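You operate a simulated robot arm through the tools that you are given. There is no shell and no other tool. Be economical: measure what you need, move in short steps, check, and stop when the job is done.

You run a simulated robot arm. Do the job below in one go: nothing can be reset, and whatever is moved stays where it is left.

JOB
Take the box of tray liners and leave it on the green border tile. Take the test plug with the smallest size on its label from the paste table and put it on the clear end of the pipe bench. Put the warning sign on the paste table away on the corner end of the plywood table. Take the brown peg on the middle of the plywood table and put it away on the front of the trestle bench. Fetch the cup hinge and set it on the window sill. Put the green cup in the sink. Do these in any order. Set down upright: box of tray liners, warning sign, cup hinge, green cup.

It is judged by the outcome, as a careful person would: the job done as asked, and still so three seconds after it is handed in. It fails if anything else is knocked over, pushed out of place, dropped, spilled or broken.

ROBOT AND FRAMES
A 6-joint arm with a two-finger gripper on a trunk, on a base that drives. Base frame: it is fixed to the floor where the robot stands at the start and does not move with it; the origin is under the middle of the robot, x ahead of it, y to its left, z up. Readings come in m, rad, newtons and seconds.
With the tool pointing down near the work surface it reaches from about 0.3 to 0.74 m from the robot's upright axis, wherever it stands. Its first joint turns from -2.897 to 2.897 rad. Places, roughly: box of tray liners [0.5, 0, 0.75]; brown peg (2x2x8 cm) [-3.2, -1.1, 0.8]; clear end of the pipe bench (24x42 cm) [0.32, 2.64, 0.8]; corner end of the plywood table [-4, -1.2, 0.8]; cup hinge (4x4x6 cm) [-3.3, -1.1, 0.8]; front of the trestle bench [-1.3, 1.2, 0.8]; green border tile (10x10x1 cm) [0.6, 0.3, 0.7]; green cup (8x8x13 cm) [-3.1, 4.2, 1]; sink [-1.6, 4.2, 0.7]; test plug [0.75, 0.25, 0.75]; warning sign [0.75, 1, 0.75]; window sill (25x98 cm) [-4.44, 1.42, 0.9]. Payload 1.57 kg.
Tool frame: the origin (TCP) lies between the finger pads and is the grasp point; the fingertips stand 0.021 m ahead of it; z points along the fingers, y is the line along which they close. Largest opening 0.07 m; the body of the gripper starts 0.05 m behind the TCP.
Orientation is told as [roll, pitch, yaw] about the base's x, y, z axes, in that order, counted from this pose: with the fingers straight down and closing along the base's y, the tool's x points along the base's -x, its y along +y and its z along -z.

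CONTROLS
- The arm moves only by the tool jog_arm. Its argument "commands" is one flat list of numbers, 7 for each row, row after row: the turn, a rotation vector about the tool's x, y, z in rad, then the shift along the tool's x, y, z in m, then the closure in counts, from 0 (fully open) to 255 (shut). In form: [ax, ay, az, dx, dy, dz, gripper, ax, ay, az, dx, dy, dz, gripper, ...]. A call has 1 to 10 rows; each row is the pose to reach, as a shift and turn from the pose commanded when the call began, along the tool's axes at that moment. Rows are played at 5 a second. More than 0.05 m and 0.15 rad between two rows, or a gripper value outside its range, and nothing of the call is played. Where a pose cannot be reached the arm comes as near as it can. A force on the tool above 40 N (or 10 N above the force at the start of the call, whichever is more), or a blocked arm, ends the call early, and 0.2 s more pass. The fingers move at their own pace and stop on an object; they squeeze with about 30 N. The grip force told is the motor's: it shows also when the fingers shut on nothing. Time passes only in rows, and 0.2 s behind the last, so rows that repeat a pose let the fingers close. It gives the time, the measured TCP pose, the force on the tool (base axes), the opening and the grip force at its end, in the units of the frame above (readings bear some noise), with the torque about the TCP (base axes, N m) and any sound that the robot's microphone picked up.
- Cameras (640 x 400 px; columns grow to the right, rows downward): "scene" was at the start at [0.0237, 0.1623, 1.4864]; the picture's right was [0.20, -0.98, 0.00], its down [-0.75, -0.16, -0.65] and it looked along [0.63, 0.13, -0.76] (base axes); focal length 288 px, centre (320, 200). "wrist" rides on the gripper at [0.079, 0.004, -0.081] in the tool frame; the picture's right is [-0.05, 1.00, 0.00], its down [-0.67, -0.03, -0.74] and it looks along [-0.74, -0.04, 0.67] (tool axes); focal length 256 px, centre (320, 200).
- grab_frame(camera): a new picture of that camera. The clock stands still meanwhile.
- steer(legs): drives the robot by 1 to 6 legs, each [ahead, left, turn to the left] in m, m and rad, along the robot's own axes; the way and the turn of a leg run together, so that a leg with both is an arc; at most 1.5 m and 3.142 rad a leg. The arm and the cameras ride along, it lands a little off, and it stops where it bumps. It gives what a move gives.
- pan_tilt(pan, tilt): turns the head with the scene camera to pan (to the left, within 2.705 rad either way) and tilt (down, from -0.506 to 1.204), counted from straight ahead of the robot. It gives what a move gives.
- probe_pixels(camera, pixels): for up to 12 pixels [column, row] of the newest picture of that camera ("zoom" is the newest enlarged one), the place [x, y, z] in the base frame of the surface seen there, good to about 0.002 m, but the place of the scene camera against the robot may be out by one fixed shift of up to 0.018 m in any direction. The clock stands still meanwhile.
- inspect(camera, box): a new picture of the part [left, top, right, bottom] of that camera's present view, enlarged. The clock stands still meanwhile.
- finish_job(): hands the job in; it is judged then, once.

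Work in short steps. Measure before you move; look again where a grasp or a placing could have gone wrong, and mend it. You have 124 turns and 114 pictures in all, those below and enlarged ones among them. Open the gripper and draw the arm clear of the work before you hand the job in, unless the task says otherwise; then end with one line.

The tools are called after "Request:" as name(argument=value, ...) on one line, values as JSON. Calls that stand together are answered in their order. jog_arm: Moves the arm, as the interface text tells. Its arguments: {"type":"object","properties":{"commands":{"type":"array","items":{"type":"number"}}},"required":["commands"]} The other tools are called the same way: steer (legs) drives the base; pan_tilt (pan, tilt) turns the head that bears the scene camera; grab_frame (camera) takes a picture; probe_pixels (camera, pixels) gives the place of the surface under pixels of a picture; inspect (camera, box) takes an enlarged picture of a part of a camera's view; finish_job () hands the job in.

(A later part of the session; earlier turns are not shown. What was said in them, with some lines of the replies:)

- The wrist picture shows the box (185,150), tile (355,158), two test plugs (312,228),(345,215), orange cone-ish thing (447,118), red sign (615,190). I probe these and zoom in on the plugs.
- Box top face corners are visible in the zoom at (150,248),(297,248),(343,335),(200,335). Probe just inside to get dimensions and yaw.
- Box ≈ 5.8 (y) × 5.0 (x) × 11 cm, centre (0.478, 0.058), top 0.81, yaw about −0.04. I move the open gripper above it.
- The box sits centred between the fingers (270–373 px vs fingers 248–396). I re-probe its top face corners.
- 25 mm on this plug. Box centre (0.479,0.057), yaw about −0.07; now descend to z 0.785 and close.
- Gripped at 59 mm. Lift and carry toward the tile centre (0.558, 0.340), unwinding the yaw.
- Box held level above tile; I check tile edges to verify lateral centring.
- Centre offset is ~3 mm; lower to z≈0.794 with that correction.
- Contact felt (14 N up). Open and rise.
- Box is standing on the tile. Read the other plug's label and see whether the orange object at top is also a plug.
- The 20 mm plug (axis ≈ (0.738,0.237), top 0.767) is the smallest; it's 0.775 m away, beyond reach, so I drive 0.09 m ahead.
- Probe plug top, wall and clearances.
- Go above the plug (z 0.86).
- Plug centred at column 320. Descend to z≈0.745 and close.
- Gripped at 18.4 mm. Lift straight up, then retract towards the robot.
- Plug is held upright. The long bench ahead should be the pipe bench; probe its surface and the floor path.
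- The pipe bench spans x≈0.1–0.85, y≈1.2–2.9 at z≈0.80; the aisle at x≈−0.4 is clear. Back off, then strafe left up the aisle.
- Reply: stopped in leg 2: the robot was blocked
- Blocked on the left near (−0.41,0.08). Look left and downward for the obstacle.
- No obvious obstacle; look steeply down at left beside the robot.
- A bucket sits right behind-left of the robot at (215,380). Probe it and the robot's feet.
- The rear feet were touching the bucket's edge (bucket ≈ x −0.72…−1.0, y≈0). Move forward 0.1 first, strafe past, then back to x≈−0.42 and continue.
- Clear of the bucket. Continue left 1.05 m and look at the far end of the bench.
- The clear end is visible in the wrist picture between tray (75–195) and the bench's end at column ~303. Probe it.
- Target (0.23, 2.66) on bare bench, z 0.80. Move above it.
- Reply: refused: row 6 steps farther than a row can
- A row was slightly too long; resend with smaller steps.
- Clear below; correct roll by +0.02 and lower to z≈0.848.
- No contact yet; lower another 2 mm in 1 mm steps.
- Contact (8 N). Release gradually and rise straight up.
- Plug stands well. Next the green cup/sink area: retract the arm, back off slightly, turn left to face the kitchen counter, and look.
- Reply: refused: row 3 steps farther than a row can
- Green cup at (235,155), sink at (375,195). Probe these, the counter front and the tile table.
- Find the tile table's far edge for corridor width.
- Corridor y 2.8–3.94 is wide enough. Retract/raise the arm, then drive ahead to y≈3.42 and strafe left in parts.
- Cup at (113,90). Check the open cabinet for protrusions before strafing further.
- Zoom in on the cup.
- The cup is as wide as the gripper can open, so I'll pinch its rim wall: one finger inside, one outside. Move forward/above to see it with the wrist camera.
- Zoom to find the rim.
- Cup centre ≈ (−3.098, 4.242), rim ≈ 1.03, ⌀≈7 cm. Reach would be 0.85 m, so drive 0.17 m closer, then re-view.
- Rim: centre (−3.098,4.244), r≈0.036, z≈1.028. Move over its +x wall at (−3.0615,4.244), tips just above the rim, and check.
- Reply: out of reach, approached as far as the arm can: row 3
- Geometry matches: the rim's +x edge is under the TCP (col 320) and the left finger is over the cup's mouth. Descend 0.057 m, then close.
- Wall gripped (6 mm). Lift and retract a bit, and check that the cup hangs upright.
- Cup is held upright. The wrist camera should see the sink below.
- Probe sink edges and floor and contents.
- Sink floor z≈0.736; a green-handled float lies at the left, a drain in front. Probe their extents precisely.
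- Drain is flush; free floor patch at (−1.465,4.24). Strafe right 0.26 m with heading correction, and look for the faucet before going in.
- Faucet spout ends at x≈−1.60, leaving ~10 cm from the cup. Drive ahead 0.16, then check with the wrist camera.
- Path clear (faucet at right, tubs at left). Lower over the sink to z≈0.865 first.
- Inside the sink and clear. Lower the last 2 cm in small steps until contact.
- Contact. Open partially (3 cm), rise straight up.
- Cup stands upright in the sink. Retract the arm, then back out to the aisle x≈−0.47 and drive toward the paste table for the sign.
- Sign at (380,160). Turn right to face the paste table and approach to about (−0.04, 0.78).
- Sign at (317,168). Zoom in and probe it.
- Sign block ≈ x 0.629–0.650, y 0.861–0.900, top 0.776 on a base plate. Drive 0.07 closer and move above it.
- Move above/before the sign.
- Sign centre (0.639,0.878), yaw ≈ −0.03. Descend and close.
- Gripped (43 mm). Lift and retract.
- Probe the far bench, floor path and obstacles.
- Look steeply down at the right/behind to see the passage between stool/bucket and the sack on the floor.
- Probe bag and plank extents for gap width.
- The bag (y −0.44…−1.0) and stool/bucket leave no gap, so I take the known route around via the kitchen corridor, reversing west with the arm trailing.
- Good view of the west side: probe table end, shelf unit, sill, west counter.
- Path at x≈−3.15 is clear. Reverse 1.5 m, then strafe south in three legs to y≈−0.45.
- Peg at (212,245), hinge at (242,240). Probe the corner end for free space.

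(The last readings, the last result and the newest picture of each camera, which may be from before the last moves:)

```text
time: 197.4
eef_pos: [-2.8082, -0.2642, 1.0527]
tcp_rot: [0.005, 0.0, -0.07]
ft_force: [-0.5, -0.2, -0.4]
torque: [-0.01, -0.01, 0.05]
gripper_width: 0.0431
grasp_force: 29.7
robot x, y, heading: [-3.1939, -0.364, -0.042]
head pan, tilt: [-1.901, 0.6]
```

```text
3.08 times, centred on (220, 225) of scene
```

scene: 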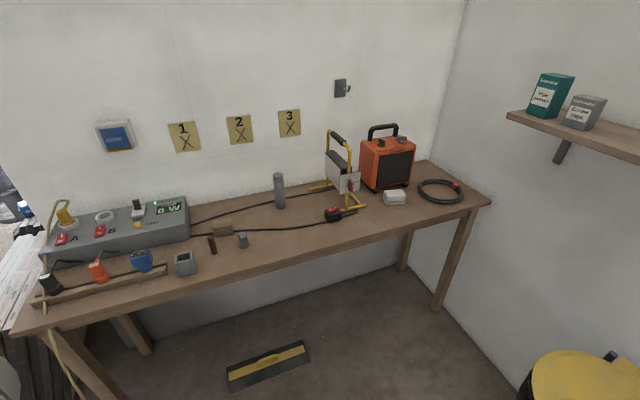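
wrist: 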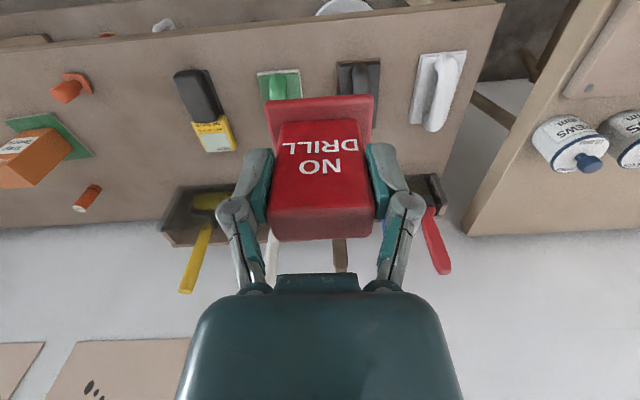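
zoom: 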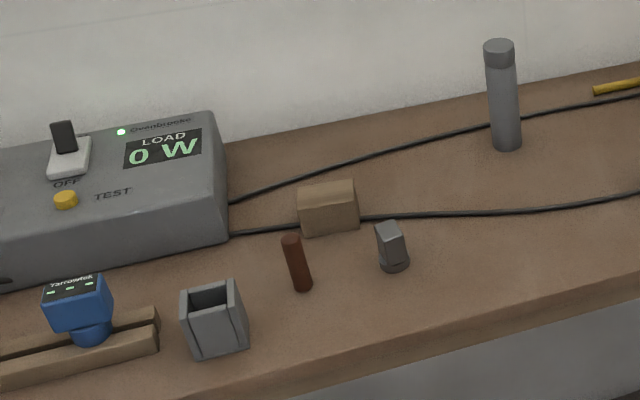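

Probe the bin's location, then the front of the corner end.

Request:
probe_pixels(camera="scene", pixels=[[545, 375], [530, 390], [600, 360]])

Request:
steer(legs=[[0, 0, -1.526], [0, -0.4, 0], [0.1, 0, 0]])

Request:
grab_frame(camera="wrist")

```text
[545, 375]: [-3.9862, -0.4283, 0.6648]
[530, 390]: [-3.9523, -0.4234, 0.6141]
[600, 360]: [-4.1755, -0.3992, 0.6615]
```

```text
time: 204.2
eef_pos: [-3.4425, -0.8594, 1.0518]
tcp_rot: [0.003, -0.002, -1.557]
ft_force: [-0.9, -0.3, -1.3]
torque: [0.02, 0.01, -0.01]
gripper_width: 0.0432
grasp_force: 29.9
robot x, y, heading: [-3.5783, -0.4849, -1.526]
head pan, tilt: [-1.901, 0.6]
```

```text
50 pictures are left
```

wrist: 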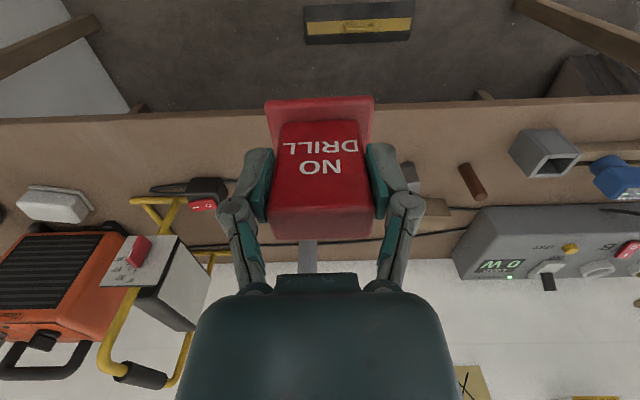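

Swing the held sign west by ~0.48 m in front of the bench to view the corner end.

Request:
jog_arm(commands=[0, 0, 0, 0.002, -0.048, 0, 255, 0, 0, 0, 0.004, -0.096, 0, 255, 0, 0, 0, 0.006, -0.144, 0, 255, 0, 0, 0, 0.008, -0.192, 0, 255, 0, 0, 0, 0.01, -0.24, 0, 255, 0, 0, 0, 0.01, -0.288, 0, 255, 0, 0, 0, 0.01, -0.336, 0, 255, 0, 0, 0, 0.01, -0.384, 0, 255, 0, 0, 0, 0.01, -0.432, 0, 255, 0, 0, 0, 0.01, -0.48, 0, 255])

Request:
grab_frame(camera="wrist")

```text
time: 206.4
eef_pos: [-3.93, -0.8559, 1.0479]
tcp_rot: [0.008, -0.003, -1.557]
ft_force: [-1.3, -0.3, -0.4]
torque: [0.01, 0.0, 0.01]
gripper_width: 0.0426
grasp_force: 30.0
robot x, y, heading: [-3.5818, -0.4858, -1.528]
head pan, tilt: [-1.901, 0.6]
```

```text
49 pictures are left
```

wrist: 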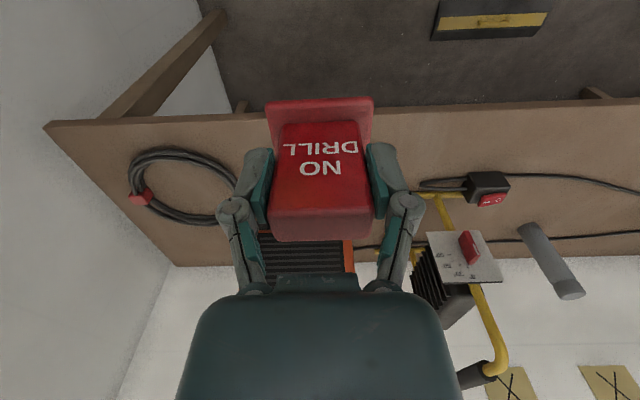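

Probe coil, edges and free table spots.

Request:
probe_pixels(camera="wrist", pixels=[[130, 190], [180, 148], [235, 185], [200, 222], [95, 135], [110, 160], [190, 245], [235, 135], [250, 125], [238, 245], [50, 127], [400, 130]])

```text
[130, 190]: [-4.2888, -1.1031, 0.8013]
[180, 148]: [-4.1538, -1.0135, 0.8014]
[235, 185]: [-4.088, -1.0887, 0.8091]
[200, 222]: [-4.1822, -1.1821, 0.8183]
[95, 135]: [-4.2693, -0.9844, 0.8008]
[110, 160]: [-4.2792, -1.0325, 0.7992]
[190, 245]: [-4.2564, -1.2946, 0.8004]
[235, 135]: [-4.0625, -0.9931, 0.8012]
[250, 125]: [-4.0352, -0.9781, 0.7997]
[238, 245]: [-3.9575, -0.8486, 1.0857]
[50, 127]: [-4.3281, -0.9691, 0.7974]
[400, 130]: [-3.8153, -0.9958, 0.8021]
```

Table z=0.80, front edge y≈−0.967, coil starts at x≈−4.085, soap dish to x≈−3.97, y<−1.08. Place the sign at (−4.02,−1.02); first go above it.

Request:
jog_arm(commands=[0, 0, 0, -0.034, -0.0185, 0.02, 255, 0, 0, 0, -0.067, -0.037, 0.04, 255, 0, 0, 0, -0.1, -0.0555, 0.06, 255, 0, 0, 0, -0.134, -0.074, 0.08, 255, 0, 0, 0, -0.163, -0.0923, 0.1, 255, 0, 0, 0, -0.163, -0.0923, 0.145, 255, 0, 0, 0, -0.163, -0.0923, 0.165, 255, 0, 0, 0, -0.163, -0.0923, 0.165, 255])

Request:
grab_frame(camera="wrist")

```text
time: 208.2
eef_pos: [-4.0174, -1.0208, 0.887]
tcp_rot: [0.007, -0.002, -1.556]
ft_force: [1.9, 0.7, -0.5]
torque: [-0.05, -0.01, 0.01]
gripper_width: 0.0431
grasp_force: 30.4
robot x, y, heading: [-3.5773, -0.4848, -1.535]
head pan, tilt: [-1.901, 0.6]
```

```text
48 pictures are left
```

wrist: 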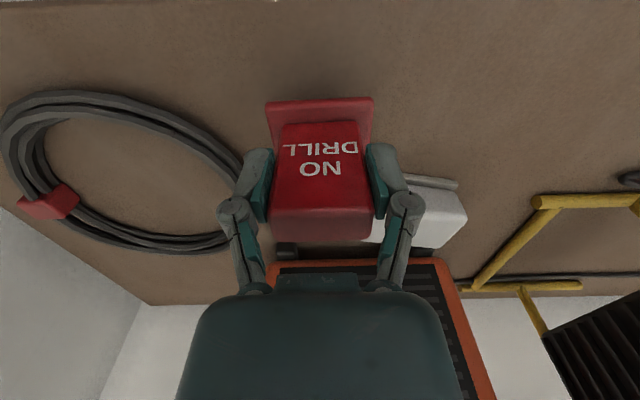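

Check the soap dish's and coil's near edges.

Request:
probe_pixels(camera="wrist", pixels=[[405, 180], [455, 186], [400, 205], [236, 160], [242, 185], [440, 210], [430, 238]])

```text
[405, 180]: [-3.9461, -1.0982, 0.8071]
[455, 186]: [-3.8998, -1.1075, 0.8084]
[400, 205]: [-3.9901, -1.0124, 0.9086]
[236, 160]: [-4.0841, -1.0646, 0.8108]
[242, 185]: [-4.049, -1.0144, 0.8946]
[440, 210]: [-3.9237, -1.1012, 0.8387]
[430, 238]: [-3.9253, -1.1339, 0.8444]
```

Clear. Lower the last 3.2 cm until contact.

Request:
jog_arm(commands=[0, 0, 0, 0, 0, 0.015, 255, 0, 0, 0, 0, 0, 0.026, 255, 0, 0, 0, 0, 0, 0.03, 255, 0, 0, 0, 0, 0, 0.032, 255, 0, 0, 0, 0, 0, 0.033, 255])

```text
time: 209.4
eef_pos: [-4.015, -1.0212, 0.8558]
tcp_rot: [0.004, -0.008, -1.558]
ft_force: [-0.2, 2.9, 24.2]
torque: [-0.05, 0.0, -0.01]
gripper_width: 0.0431
grasp_force: 29.8
robot x, y, heading: [-3.5775, -0.481, -1.53]
head pan, tilt: [-1.901, 0.6]
```

Contact. Open, rise, draw back.

Request:
jog_arm(commands=[0, 0, 0, 0, 0, -0.001, 255, 0, 0, 0, 0, 0, -0.001, 100, 0, 0, 0, 0, 0, -0.001, 40, 0, 0, 0, 0, 0, -0.001, 40, 0, 0, 0, 0, 0, -0.045, 40, 0, 0, 0, 0, 0, -0.09, 40, 0, 0, 0, 0.02, 0, -0.13, 40, 0, 0, 0, 0.06, 0.02, -0.15, 0, 0, 0, 0, 0.1, 0.045, -0.16, 0])

Request:
grab_frame(camera="wrist")

```text
time: 211.4
eef_pos: [-3.9705, -0.9205, 1.011]
tcp_rot: [0.008, 0.0, -1.557]
ft_force: [0.1, -1.3, -0.1]
torque: [0.0, 0.02, -0.02]
gripper_width: 0.0701
grasp_force: 0.1
robot x, y, heading: [-3.5832, -0.484, -1.529]
head pan, tilt: [-1.901, 0.6]
```

```text
47 pictures are left
```

wrist: 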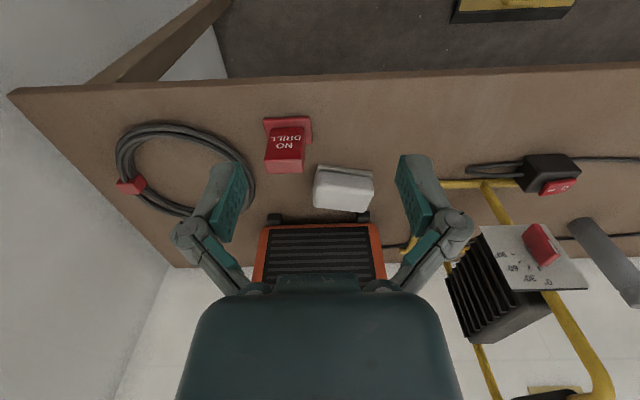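

Sign stands fine. Strafe left 0.28 m and swing the arm back to centre to view hinge and peg.

Request:
steer(legs=[[0, 0.28, -0.04]])

Request:
jog_arm(commands=[0, 0, 0, 0.005, 0.045, 0, 0, 0, 0, 0, 0.005, 0.09, 0, 0, 0, 0, 0, 0.005, 0.135, 0, 0, 0, 0, 0, 0.005, 0.18, 0, 0, 0, 0, 0, 0, 0.225, 0, 0, 0, 0, 0, 0, 0.27, 0, 0, 0, 0, 0, 0, 0.315, 0, 0, 0, 0, 0, 0, 0.36, 0, 0, 0, 0, 0, 0, 0.39, 0, 0, 0, 0, 0, 0, 0.39, 0, 0])

Request:
grab_frame(camera="wrist")

```text
time: 213.4
eef_pos: [-3.7098, -0.9001, 1.0098]
tcp_rot: [0.011, 0.001, -1.593]
ft_force: [-0.4, -0.4, 0.9]
torque: [-0.03, -0.03, -0.02]
gripper_width: 0.07
grasp_force: 0.0
robot x, y, heading: [-3.2988, -0.4798, -1.575]
head pan, tilt: [-1.901, 0.6]
```

```text
time: 215.6
eef_pos: [-3.3139, -0.9104, 1.0162]
tcp_rot: [0.004, -0.003, -1.596]
ft_force: [-0.1, 0.1, -0.1]
torque: [0.01, -0.03, -0.02]
gripper_width: 0.0699
grasp_force: 0.1
robot x, y, heading: [-3.2946, -0.4789, -1.565]
head pan, tilt: [-1.901, 0.6]
```

```text
46 pictures are left
```

wrist: 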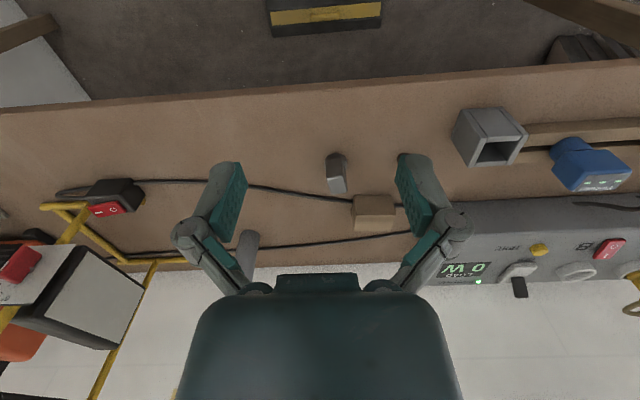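

Hinge at (337,172). Zoom.

Request:
inspect(camera="wrist", box=[290, 130, 390, 210])

```text
5.00 times, centred on (340, 170) of wrist
```

zoom: 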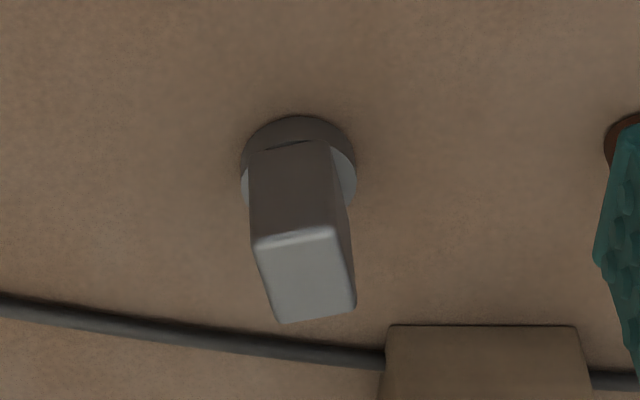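

Request:
probe_pixels(camera="zoom", pixels=[[258, 248], [330, 236], [282, 318], [350, 306], [303, 275], [243, 170], [352, 170], [300, 122], [390, 335], [575, 335], [620, 130]])

```text
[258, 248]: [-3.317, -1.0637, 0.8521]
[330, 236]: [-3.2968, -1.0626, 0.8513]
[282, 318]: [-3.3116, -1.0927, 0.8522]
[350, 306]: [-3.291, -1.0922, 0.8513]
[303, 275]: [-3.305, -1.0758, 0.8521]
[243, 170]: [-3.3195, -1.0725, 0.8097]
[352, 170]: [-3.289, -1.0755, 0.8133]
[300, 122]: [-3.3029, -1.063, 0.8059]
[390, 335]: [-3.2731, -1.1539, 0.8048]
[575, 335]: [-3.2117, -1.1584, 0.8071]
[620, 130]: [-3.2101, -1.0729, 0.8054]
```

Hinge block ≈ 2.1 × 3 cm, centre (−3.304,−1.077), top 0.852, slight yaw. Move above at z≈0.90 with −0.12 tool-z turn.

Request:
jog_arm(commands=[0, 0, -0.03, -0.04, 0.0035, 0.02, 40, 0, 0, -0.06, -0.08, 0.007, 0.04, 40, 0, 0, -0.09, -0.12, 0.0105, 0.06, 40, 0, 0, -0.12, -0.155, 0.0142, 0.08, 40, 0, 0, -0.12, -0.1663, 0.0142, 0.116, 40, 0, 0, -0.12, -0.1663, 0.0142, 0.116, 40])

Request:
grab_frame(camera="wrist")

```text
time: 217.0
eef_pos: [-3.302, -1.0716, 0.8964]
tcp_rot: [0.003, -0.002, -1.473]
ft_force: [-0.7, 0.0, 0.0]
torque: [-0.01, -0.01, 0.01]
gripper_width: 0.059
grasp_force: 0.1
robot x, y, heading: [-3.3023, -0.482, -1.568]
head pan, tilt: [-1.901, 0.6]
```

```text
44 pictures are left
```

wrist: 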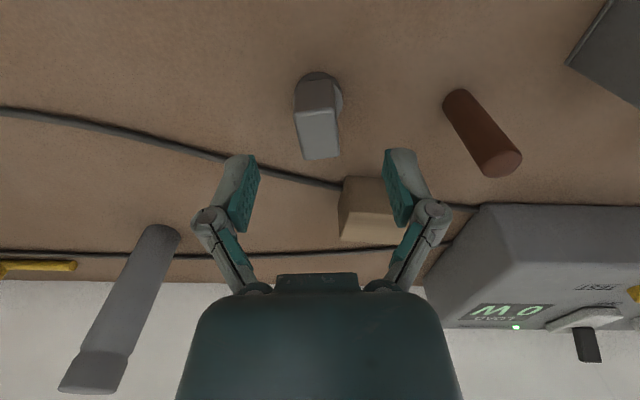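

Request:
probe_pixels(camera="wrist", pixels=[[297, 116], [333, 114], [305, 157], [338, 153], [318, 135], [500, 163], [465, 95], [338, 95]])

```text
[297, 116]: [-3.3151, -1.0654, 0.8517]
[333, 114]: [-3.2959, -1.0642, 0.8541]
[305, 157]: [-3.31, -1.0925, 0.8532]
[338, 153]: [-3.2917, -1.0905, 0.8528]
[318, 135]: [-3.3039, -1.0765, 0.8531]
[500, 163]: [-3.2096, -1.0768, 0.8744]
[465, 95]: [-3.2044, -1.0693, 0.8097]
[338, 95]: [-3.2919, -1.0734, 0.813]
```

Fine alignment; descend to z≈0.839 and close.

Request:
jog_arm(commands=[0, 0, 0, -0.0058, -0.002, 0.03, 40, 0, 0, 0, -0.0058, -0.002, 0.057, 40, 0, 0, 0, -0.0058, -0.002, 0.057, 40, 0, 0, 0, -0.0058, -0.002, 0.057, 255, 0, 0, 0, -0.0058, -0.002, 0.057, 255, 0, 0, 0, -0.0058, -0.002, 0.057, 255])

```text
time: 218.4
eef_pos: [-3.3041, -1.0807, 0.8423]
tcp_rot: [0.003, -0.004, -1.475]
ft_force: [-0.9, 2.1, 15.0]
torque: [0.07, 0.0, 0.04]
gripper_width: 0.0232
grasp_force: 30.0
robot x, y, heading: [-3.2955, -0.476, -1.569]
head pan, tilt: [-1.901, 0.6]
```

Gripped. Lift and retract, check the hold.

Request:
jog_arm(commands=[0, 0, 0, 0, 0, -0.035, 255, 0, 0, 0, 0, 0, -0.08, 255, 0, 0, 0, 0, 0, -0.125, 255, 0, 0, 0, 0.02, 0, -0.165, 255, 0, 0, 0, 0.055, 0, -0.19, 255, 0, 0, 0, 0.095, 0, -0.21, 255, 0, 0, 0, 0.135, 0, -0.22, 255, 0, 0, 0, 0.175, 0, -0.225, 255, 0, 0, 0, 0.22, 0, -0.23, 255])

Request:
grab_frame(camera="wrist")

```text
time: 220.4
eef_pos: [-3.325, -0.8631, 1.0691]
tcp_rot: [0.002, -0.001, -1.475]
ft_force: [-0.1, -0.4, 0.4]
torque: [0.05, 0.01, -0.03]
gripper_width: 0.0231
grasp_force: 30.3
robot x, y, heading: [-3.2985, -0.4792, -1.565]
head pan, tilt: [-1.901, 0.6]
```

```text
43 pictures are left
```

wrist: 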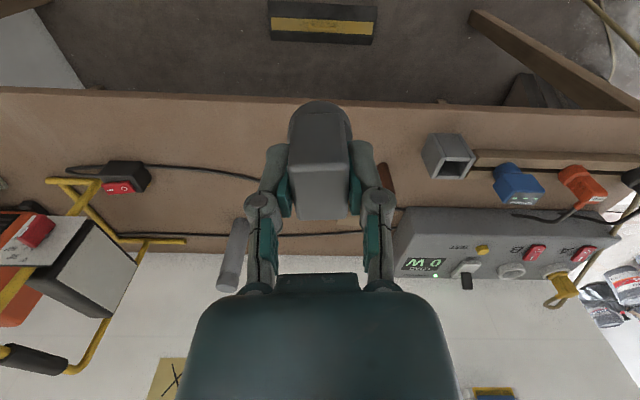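

Held well. Reverse north 1.83 m along x≈−3.3, turn right to face the window sill, and look.

Request:
steer(legs=[[-1.0, 0, 0], [-0.85, 0, 0], [0, 0, -1.57], [0.3, 0, 0]])

Request:
pan_tilt(pan=0.1, tilt=0.6)

Request:
grab_frame(camera="scene")

Request:
grab_frame(camera="wrist")

```text
time: 234.9
eef_pos: [-3.9824, 1.3397, 1.0698]
tcp_rot: [0.003, -0.002, -3.01]
ft_force: [-1.3, 0.4, -1.5]
torque: [-0.02, -0.03, 0.0]
gripper_width: 0.0232
grasp_force: 30.1
robot x, y, heading: [-3.598, 1.3238, -3.109]
head pan, tilt: [-1.901, 0.6]
```

```text
time: 236.8
eef_pos: [-3.9827, 1.3397, 1.0692]
tcp_rot: [0.003, -0.002, -3.011]
ft_force: [0.0, 0.0, -0.8]
torque: [-0.02, 0.01, -0.01]
gripper_width: 0.0229
grasp_force: 30.3
robot x, y, heading: [-3.5954, 1.3257, -3.106]
head pan, tilt: [0.099, 0.6]
```

```text
42 pictures are left
```

scene: 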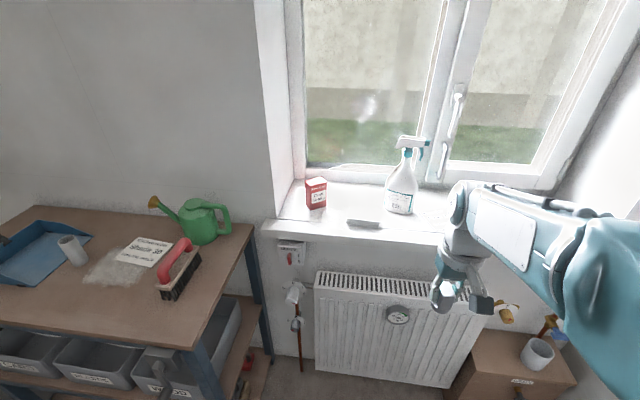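

```text
41 pictures are left
```

wrist: 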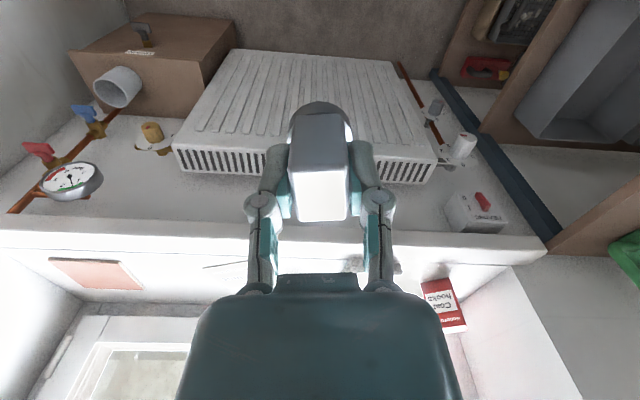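

Probe the sill surface and items.

Request:
probe_pixels(camera="wrist", pixels=[[150, 230], [220, 235], [180, 265], [140, 270], [60, 265], [355, 263], [435, 250], [440, 285], [225, 265], [190, 290], [300, 265]])

Request:
probe_pixels(camera="scene", pixels=[[363, 223], [398, 205], [316, 200], [425, 220], [440, 195], [345, 200]])

```text
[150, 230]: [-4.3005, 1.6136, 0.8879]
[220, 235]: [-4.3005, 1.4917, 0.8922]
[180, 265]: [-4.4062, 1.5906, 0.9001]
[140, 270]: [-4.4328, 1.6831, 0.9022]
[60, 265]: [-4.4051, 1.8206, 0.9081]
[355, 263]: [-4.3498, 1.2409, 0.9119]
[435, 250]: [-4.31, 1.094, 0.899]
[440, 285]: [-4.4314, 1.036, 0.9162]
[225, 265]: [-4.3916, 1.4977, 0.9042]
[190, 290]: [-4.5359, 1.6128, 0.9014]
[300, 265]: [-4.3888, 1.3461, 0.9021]
```

```text
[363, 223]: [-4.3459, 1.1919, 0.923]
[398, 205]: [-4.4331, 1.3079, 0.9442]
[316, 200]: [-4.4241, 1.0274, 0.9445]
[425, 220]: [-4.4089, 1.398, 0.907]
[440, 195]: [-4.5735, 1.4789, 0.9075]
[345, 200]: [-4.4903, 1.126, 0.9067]
```

Target spot (−4.41, 1.575) between the spray bottle and the peach tile. Check the floor box before driving closer.

Request:
probe_pixels(camera="wrist", pixels=[[232, 30], [130, 20], [200, 90], [205, 60], [300, 150]])

Request:
inspect(camera="wrist", box=[80, 220, 300, 310])

```text
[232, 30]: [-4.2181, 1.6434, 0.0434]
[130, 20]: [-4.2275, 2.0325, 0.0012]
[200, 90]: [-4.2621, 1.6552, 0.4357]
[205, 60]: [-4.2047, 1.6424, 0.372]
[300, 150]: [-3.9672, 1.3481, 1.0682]
```

```text
2.91 times, centred on (190, 265) of wrist
```

zoom: 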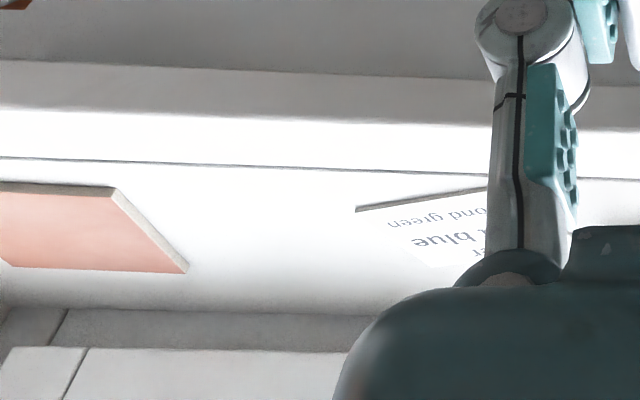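

Free sill strip is y 1.54–1.68; target (−4.40,1.61). Drive 0.18 closer with a small heading correction, and strafe 0.08 right.

Request:
steer(legs=[[0.18, -0.1, -0.035]])

Request:
grab_frame(camera="wrist")

```text
time: 238.4
eef_pos: [-4.1655, 1.4469, 1.0686]
tcp_rot: [0.001, -0.002, -3.051]
ft_force: [-0.2, 0.1, -0.9]
torque: [0.01, -0.01, 0.0]
gripper_width: 0.0228
grasp_force: 29.6
robot x, y, heading: [-3.78, 1.4174, 3.139]
head pan, tilt: [0.099, 0.6]
```

```text
39 pictures are left
```

wrist: 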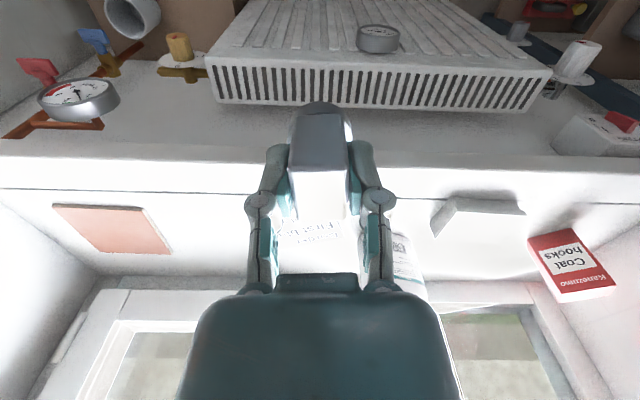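

Move right 0.18 first, then forward over the sill.

Request:
jog_arm(commands=[0, 0, 0, 0, -0.046, 0, 255, 0, 0, 0, 0, -0.092, 0, 255, 0, 0, 0, 0, -0.138, 0, 255, 0, 0, 0, -0.015, -0.1835, 0, 255, 0, 0, 0, -0.06, -0.1835, 0, 255, 0, 0, 0, -0.105, -0.1835, 0.01, 255, 0, 0, 0, -0.15, -0.1835, 0.03, 255, 0, 0, 0, -0.19, -0.1835, 0.05, 255, 0, 0, 0, -0.2188, -0.1835, 0.08, 255, 0, 0, 0, -0.2188, -0.1835, 0.09, 255])

Request:
grab_frame(camera="wrist")

```text
time: 240.6
eef_pos: [-4.4002, 1.6122, 0.9773]
tcp_rot: [0.005, -0.003, -3.051]
ft_force: [0.1, -1.0, -0.4]
torque: [0.02, 0.01, 0.02]
gripper_width: 0.023
grasp_force: 29.4
robot x, y, heading: [-3.7774, 1.4206, 3.139]
head pan, tilt: [0.099, 0.6]
```

```text
38 pictures are left
```

wrist: 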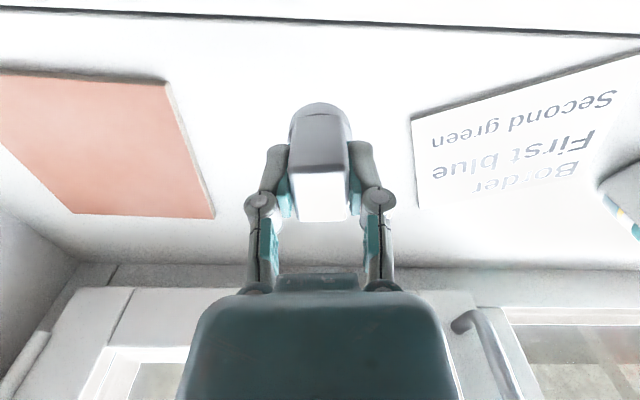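

Clear spot between tile and card. Lower until contact near z≈0.943.

Request:
jog_arm(commands=[0, 0, 0, 0, 0, 0.02, 255, 0, 0, 0, 0, 0, 0.029, 255, 0, 0, 0, 0, 0, 0.032, 255, 0, 0, 0, 0, 0, 0.034, 255, 0, 0, 0, 0, 0, 0.035, 255])

```text
time: 241.8
eef_pos: [-4.4004, 1.6114, 0.9443]
tcp_rot: [0.005, -0.002, -3.05]
ft_force: [0.3, 0.6, -0.6]
torque: [0.0, 0.02, 0.01]
gripper_width: 0.0231
grasp_force: 29.7
robot x, y, heading: [-3.7824, 1.4211, 3.136]
head pan, tilt: [0.099, 0.6]
```

No contact yet; continue in 1 mm steps.

Request:
jog_arm(commands=[0, 0, 0, 0, 0, 0.001, 255, 0, 0, 0, 0, 0, 0.002, 255, 0, 0, 0, 0, 0, 0.003, 255, 0, 0, 0, 0, 0, 0.003, 255])

```text
time: 242.8
eef_pos: [-4.3982, 1.6136, 0.942]
tcp_rot: [0.003, -0.005, -3.05]
ft_force: [2.3, -1.1, 6.4]
torque: [0.07, -0.01, 0.02]
gripper_width: 0.0229
grasp_force: 29.8
robot x, y, heading: [-3.7791, 1.4155, 3.138]
head pan, tilt: [0.099, 0.6]
```

Contact (6 N). Release and rise, then pull back.

Request:
jog_arm(commands=[0, 0, 0, 0, 0, 0, 180, 0, 0, 0, 0, 0, 0, 110, 0, 0, 0, 0, 0, 0, 110, 0, 0, 0, 0, 0, -0.04, 110, 0, 0, 0, 0, 0, -0.085, 110, 0, 0, 0, 0.04, 0, -0.11, 110, 0, 0, 0, 0.085, 0, -0.12, 110, 0, 0, 0, 0.13, 0.01, -0.12, 110, 0, 0, 0, 0.175, 0.02, -0.12, 110, 0, 0, 0, 0.21, 0.04, -0.12, 0])

Request:
grab_frame(camera="wrist")

```text
time: 245.0
eef_pos: [-4.1866, 1.5918, 1.0584]
tcp_rot: [0.004, -0.001, -3.052]
ft_force: [-0.2, 0.2, 0.8]
torque: [0.01, 0.04, -0.01]
gripper_width: 0.0696
grasp_force: 0.0
robot x, y, heading: [-3.7795, 1.4172, 3.14]
head pan, tilt: [0.099, 0.6]
```

```text
37 pictures are left
```

wrist: 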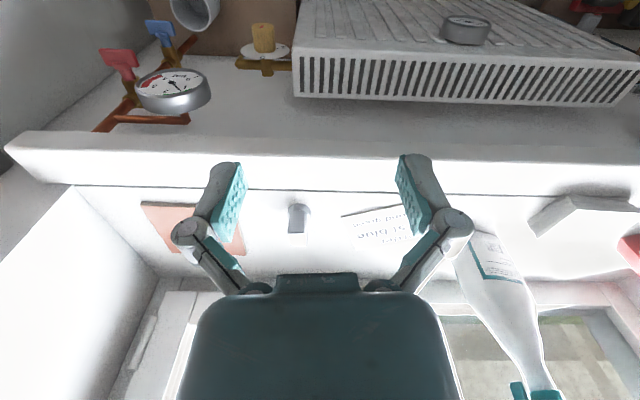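

Hinge upright on the sill. Drive back to the plywood table for the peg.

Request:
steer(legs=[[-0.55, 0, 0], [0, 0, 1.571], [1.0, 0, 0], [0.9, 0, 0]])

Request:
grab_frame(camera="wrist")

```text
time: 261.1
eef_pos: [-3.3683, -0.886, 1.0589]
tcp_rot: [0.005, -0.003, -1.454]
ft_force: [-0.4, -0.9, -0.4]
torque: [0.02, 0.02, 0.0]
gripper_width: 0.07
grasp_force: 0.0
robot x, y, heading: [-3.2023, -0.4726, -1.546]
head pan, tilt: [0.099, 0.6]
```

```text
36 pictures are left
```

wrist: 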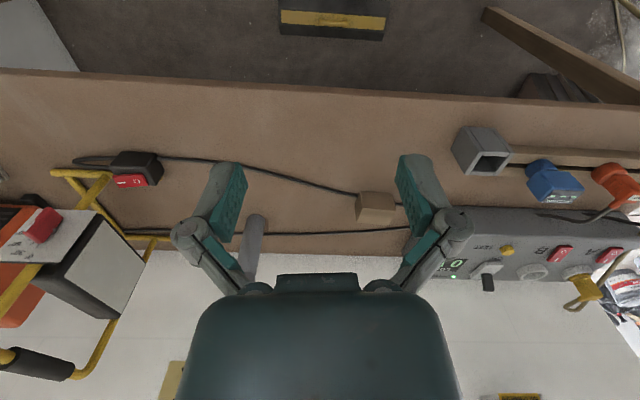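

Peg is hidden behind the right finger; shift the tool toward it.

Request:
jog_arm(commands=[0, 0, 0, -0.02, 0.03, 0.015, 0, 0, 0, 0, -0.04, 0.06, 0.03, 0, 0, 0, 0, -0.06, 0.09, 0.045, 0, 0, 0, 0, -0.0785, 0.1196, 0.06, 0, 0, 0, 0, -0.0785, 0.1196, 0.06, 0])

Request:
grab_frame(camera="wrist")

```text
time: 262.3
eef_pos: [-3.2408, -0.9504, 1.0012]
tcp_rot: [0.005, -0.003, -1.455]
ft_force: [0.0, 0.0, -0.3]
torque: [0.03, 0.03, -0.01]
gripper_width: 0.07
grasp_force: 0.0
robot x, y, heading: [-3.2037, -0.4748, -1.551]
head pan, tilt: [0.099, 0.6]
```

```text
35 pictures are left
```

wrist: 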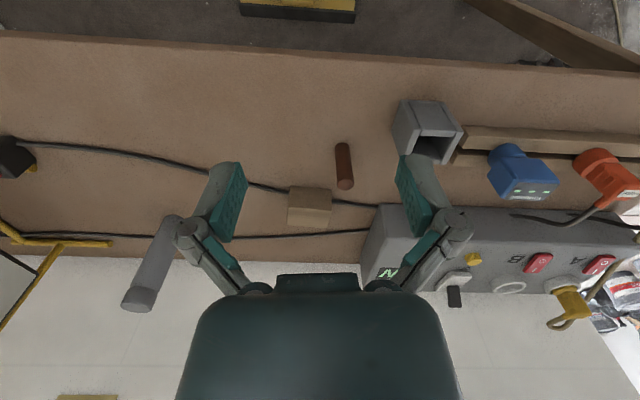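

Request:
probe_pixels(camera="wrist", pixels=[[346, 183], [343, 148], [344, 165], [338, 165], [350, 165], [395, 140], [390, 215], [310, 190]])

Request:
inspect(camera="wrist", box=[300, 120, 400, 210])

```text
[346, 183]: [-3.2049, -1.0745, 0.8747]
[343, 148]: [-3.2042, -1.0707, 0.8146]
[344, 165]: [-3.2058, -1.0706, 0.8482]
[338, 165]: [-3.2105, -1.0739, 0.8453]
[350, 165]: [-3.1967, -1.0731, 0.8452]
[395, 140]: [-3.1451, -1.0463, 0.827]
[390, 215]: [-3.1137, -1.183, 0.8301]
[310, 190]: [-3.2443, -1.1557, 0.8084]
```

```text
4.44 times, centred on (350, 165) of wrist
```

zoom: 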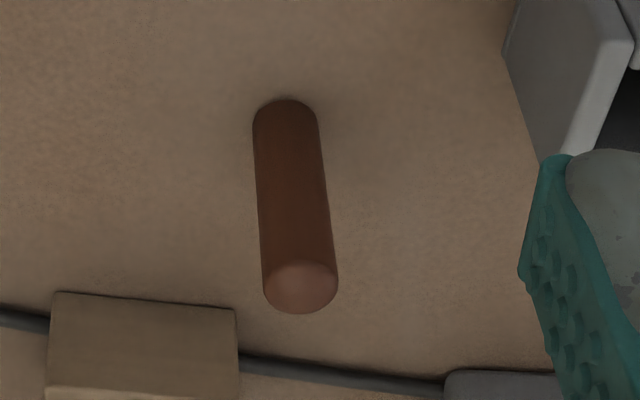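

Peg axis ≈ (−3.2035,−1.078), top 0.875; use a narrower opening because of the socket box. Approach above.

Request:
jog_arm(commands=[0, 0, 0, -0.035, 0.006, 0.02, 110, 0, 0, 0, -0.07, 0.012, 0.04, 110, 0, 0, 0, -0.105, 0.018, 0.06, 110, 0, 0, 0, -0.131, 0.0223, 0.085, 110, 0, 0, 0, -0.131, 0.0223, 0.09, 110, 0, 0, 0, -0.131, 0.0223, 0.09, 110])

Request:
grab_frame(camera="wrist")

```text
time: 263.7
eef_pos: [-3.2027, -1.0798, 0.9081]
tcp_rot: [0.004, -0.002, -1.456]
ft_force: [-0.8, 0.4, -0.1]
torque: [-0.01, -0.01, -0.02]
gripper_width: 0.0399
grasp_force: 0.0
robot x, y, heading: [-3.2044, -0.4723, -1.549]
head pan, tilt: [0.099, 0.6]
```

```text
33 pictures are left
```

wrist: 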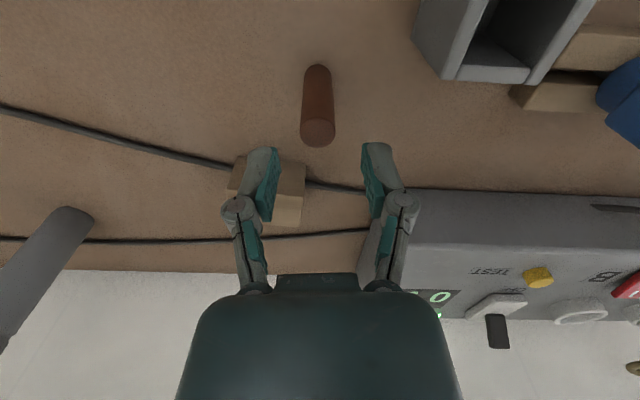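

Centred. Descend 0.06 m and close.

Request:
jog_arm(commands=[0, 0, 0, 0, 0, 0.03, 110, 0, 0, 0, 0, 0, 0.06, 110, 0, 0, 0, 0, 0, 0.06, 110, 0, 0, 0, 0, 0, 0.06, 255, 0, 0, 0, 0, 0, 0.06, 255, 0, 0, 0, 0, 0, 0.06, 255])

```text
time: 265.1
eef_pos: [-3.2008, -1.0806, 0.849]
tcp_rot: [0.004, -0.002, -1.456]
ft_force: [-0.1, -0.2, 1.5]
torque: [-0.04, 0.02, -0.02]
gripper_width: 0.018
grasp_force: 30.0
robot x, y, heading: [-3.2034, -0.4757, -1.549]
head pan, tilt: [0.099, 0.6]
```

Gripped at 18 mm. Lift and retract.

Request:
jog_arm(commands=[0, 0, 0, 0, 0, -0.035, 255, 0, 0, 0, 0, 0, -0.08, 255, 0, 0, 0, 0, 0, -0.125, 255, 0, 0, 0, 0.02, 0, -0.165, 255, 0, 0, 0, 0.055, 0, -0.195, 255, 0, 0, 0, 0.095, 0, -0.215, 255, 0, 0, 0, 0.14, 0, -0.22, 255, 0, 0, 0, 0.185, 0, -0.22, 255, 0, 0, 0, 0.23, 0, -0.22, 255])

Request:
grab_frame(camera="wrist")

```text
time: 267.1
eef_pos: [-3.2307, -0.8518, 1.0662]
tcp_rot: [0.003, -0.002, -1.455]
ft_force: [-0.2, -1.2, -0.6]
torque: [-0.04, 0.0, 0.0]
gripper_width: 0.018
grasp_force: 29.8
robot x, y, heading: [-3.2048, -0.4731, -1.551]
head pan, tilt: [0.099, 0.6]
```

```text
32 pictures are left
```

wrist: 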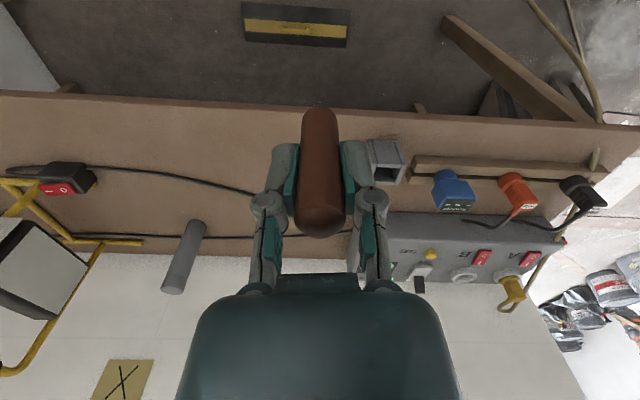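

Peg held. Drive back around: reverse north, strafe east along the kitchen corridor, then south in the aisle.

Request:
steer(legs=[[-1.3, 0, -0.02], [-1.3, 0, 0], [-1.25, 0, 0]])

Request:
steer(legs=[[0, 1.35, 0], [0, 1.3, 0]])

```text
time: 285.9
eef_pos: [-3.412, 3.0313, 1.0667]
tcp_rot: [0.003, -0.001, -1.401]
ft_force: [0.5, 0.7, -0.3]
torque: [0.02, 0.02, -0.03]
gripper_width: 0.018
grasp_force: 30.1
robot x, y, heading: [-3.405, 3.4121, -1.492]
head pan, tilt: [0.099, 0.6]
```

```text
time: 298.9
eef_pos: [-0.7505, 3.1233, 1.0661]
tcp_rot: [0.005, -0.003, -1.477]
ft_force: [0.2, 0.5, -0.7]
torque: [0.0, -0.02, -0.01]
gripper_width: 0.0181
grasp_force: 30.2
robot x, y, heading: [-0.7149, 3.5026, -1.57]
head pan, tilt: [0.099, 0.6]
```

Next: east 0.2, south 2.2 m, then turn right to face the trestle bench.

Request:
steer(legs=[[0, 0.22, 0], [1.1, 0, 0], [1.1, 0, 0], [0, 0, -1.57]])

Request:
pan_tilt(pan=0.35, tilt=0.8)

Request:
grab_frame(camera="scene")

Request:
grab_frame(camera="wrist")

```text
time: 315.0
eef_pos: [-0.8939, 1.3239, 1.0676]
tcp_rot: [0.003, -0.002, -3.048]
ft_force: [0.5, 0.2, -0.2]
torque: [0.01, 0.02, 0.0]
gripper_width: 0.0183
grasp_force: 29.4
robot x, y, heading: [-0.5161, 1.2906, 3.14]
head pan, tilt: [0.099, 0.6]
```

```text
time: 315.8
eef_pos: [-0.8936, 1.3234, 1.0665]
tcp_rot: [0.003, -0.001, -3.048]
ft_force: [0.0, -0.2, -0.4]
torque: [-0.04, 0.0, -0.01]
gripper_width: 0.0181
grasp_force: 29.6
robot x, y, heading: [-0.5141, 1.2927, 3.145]
head pan, tilt: [0.351, 0.799]
```

```text
31 pictures are left
```

scene: 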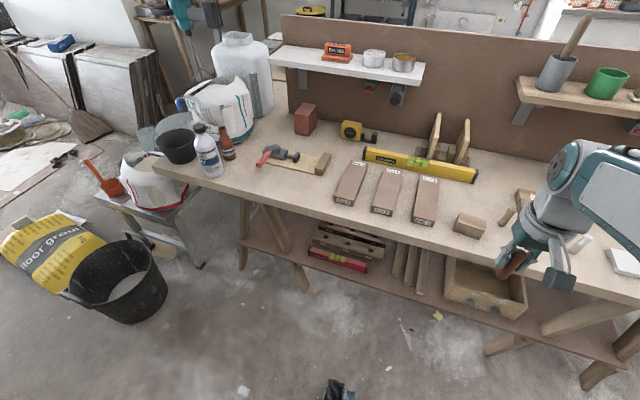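

```text
30 pictures are left
```

wrist: 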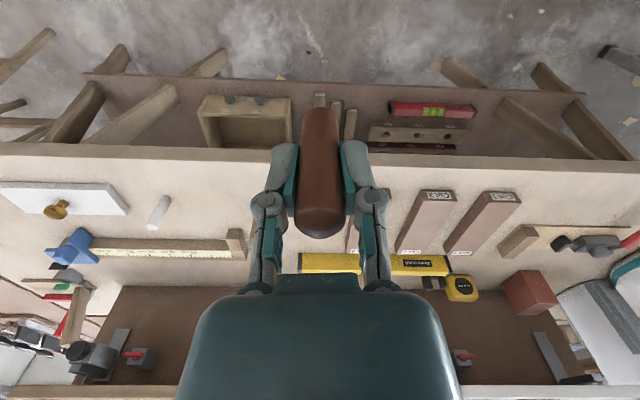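

Probe the free front strip: wrist (210,190), edges and neighbours.

Request:
probe_pixels(camera="wrist", pixels=[[210, 190], [210, 158], [160, 212], [235, 240], [250, 180], [425, 190], [380, 190], [190, 230], [420, 165], [570, 200], [350, 240], [265, 165]])

Request:
inspect(camera="scene", box=[400, 150, 640, 300])

```text
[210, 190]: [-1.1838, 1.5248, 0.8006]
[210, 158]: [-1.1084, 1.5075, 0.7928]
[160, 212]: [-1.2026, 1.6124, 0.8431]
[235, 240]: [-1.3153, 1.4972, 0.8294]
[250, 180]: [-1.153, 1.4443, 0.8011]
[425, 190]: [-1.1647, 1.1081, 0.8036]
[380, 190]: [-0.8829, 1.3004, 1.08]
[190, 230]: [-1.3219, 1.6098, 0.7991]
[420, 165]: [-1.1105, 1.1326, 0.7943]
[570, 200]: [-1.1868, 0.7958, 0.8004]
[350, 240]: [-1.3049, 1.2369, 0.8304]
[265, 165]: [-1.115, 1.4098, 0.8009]
```

```text
2.67 times, centred on (520, 225) of scene
```

zoom: 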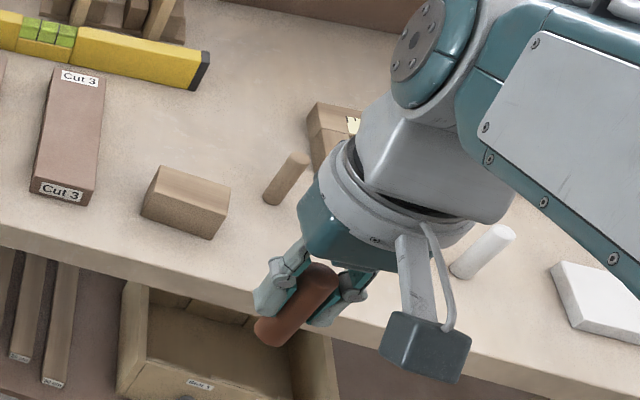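

Check the light peg and block locations in the scene picture.

Request:
probe_pixels(camera="scene", pixels=[[507, 217], [470, 225], [581, 243], [500, 225]])

```text
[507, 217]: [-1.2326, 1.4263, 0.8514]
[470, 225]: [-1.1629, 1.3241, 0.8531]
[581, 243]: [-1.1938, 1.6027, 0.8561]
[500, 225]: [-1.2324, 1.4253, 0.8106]
```

Target (−1.165,1.515), clear of both neighbouring pegs. Move above it and part way down.

Request:
jog_arm(commands=[0, 0, 0, -0.036, -0.0309, 0, 255, 0, 0, 0, -0.0721, -0.0618, 0, 255, 0, 0, 0, -0.1081, -0.0927, 0, 255, 0, 0, 0, -0.1442, -0.1235, 0, 255, 0, 0, 0, -0.1802, -0.1544, 0, 255, 0, 0, 0, -0.2163, -0.1853, 0, 255, 0, 0, 0, -0.2523, -0.2162, 0, 255, 0, 0, 0, -0.2523, -0.2162, 0.045, 255, 0, 0, 0, -0.2523, -0.2162, 0.09, 255, 0, 0, 0, -0.2523, -0.2162, 0.13, 255])

Request:
grab_frame(camera="wrist")

```text
time: 318.0
eef_pos: [-1.1634, 1.5152, 0.935]
tcp_rot: [0.003, -0.003, -3.048]
ft_force: [0.1, 0.7, 0.5]
torque: [0.0, -0.01, -0.02]
gripper_width: 0.0182
grasp_force: 29.7
robot x, y, heading: [-0.5143, 1.2913, 3.141]
head pan, tilt: [0.351, 0.799]
```

```text
28 pictures are left
```

wrist: 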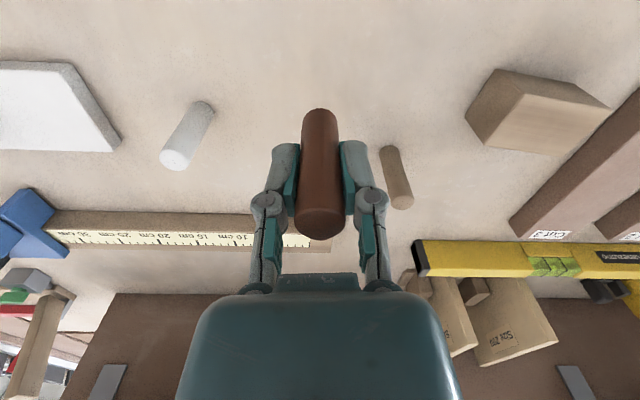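

Check the light peg's distance from the fingers.

Request:
probe_pixels(camera="wrist", pixels=[[388, 152], [402, 203], [384, 160], [205, 110]])

```text
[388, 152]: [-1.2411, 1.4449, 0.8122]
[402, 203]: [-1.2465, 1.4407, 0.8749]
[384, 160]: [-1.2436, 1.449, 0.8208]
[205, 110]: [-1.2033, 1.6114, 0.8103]
```

Well clear. Lower to contact near z≈0.849.

Request:
jog_arm(commands=[0, 0, 0, 0, 0, 0.035, 255, 0, 0, 0, 0, 0, 0.065, 255, 0, 0, 0, 0, 0, 0.082, 255, 0, 0, 0, 0, 0, 0.085, 255, 0, 0, 0, 0, 0, 0.087, 255, 0, 0, 0, 0, 0, 0.088, 255])

```text
time: 319.4
eef_pos: [-1.1649, 1.5153, 0.8481]
tcp_rot: [0.005, -0.004, -3.048]
ft_force: [1.9, -0.1, 6.4]
torque: [-0.03, -0.02, -0.01]
gripper_width: 0.0182
grasp_force: 29.7
robot x, y, heading: [-0.5166, 1.2878, 3.144]
head pan, tilt: [0.351, 0.799]
```

Contact (6 N). Release to a narrow opening, rise, draw back.

Request:
jog_arm(commands=[0, 0, 0, 0, 0, 0, 180, 0, 0, 0, 0, 0, 0, 110, 0, 0, 0, 0, 0, 0, 110, 0, 0, 0, 0, 0, -0.04, 110, 0, 0, 0, 0, 0, -0.085, 110, 0, 0, 0, 0, 0, -0.13, 110, 0, 0, 0, 0.04, 0, -0.15, 110, 0, 0, 0, 0.085, 0, -0.16, 110, 0, 0, 0, 0.13, 0, -0.17, 110, 0, 0, 0, 0.175, 0, -0.18, 0])

Request:
grab_frame(camera="wrist")

```text
time: 321.6
eef_pos: [-0.9904, 1.5298, 1.0291]
tcp_rot: [0.006, -0.001, -3.048]
ft_force: [-0.7, 0.7, -0.7]
torque: [0.02, -0.03, 0.01]
gripper_width: 0.0695
grasp_force: 0.2
robot x, y, heading: [-0.5177, 1.2933, 3.14]
head pan, tilt: [0.351, 0.799]
```

```text
27 pictures are left
```

wrist: 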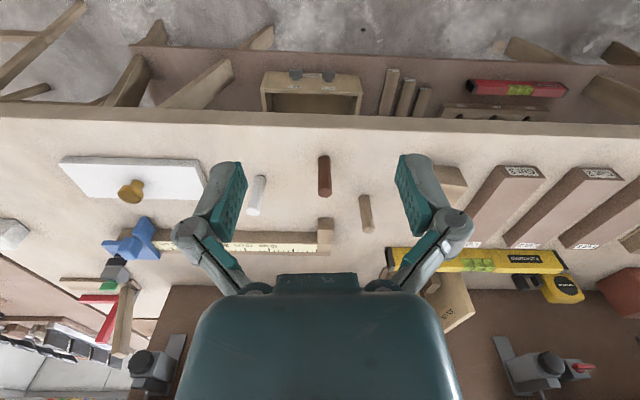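

All six items have been placed and seen standing where asked, the gripper is open and the arm is clear. Handing in.

Request:
finish_job()

```text
The job is handed in.
```

I placed all six items as asked and handed the job in. In the last pictures I took, the four that had to be upright were standing, and so were the plug and the peg. Early on, the base bumped the bucket beside the trestle bench and stopped. The bucket looked upright and in place in later pictures, but I didn't measure whether it moved.
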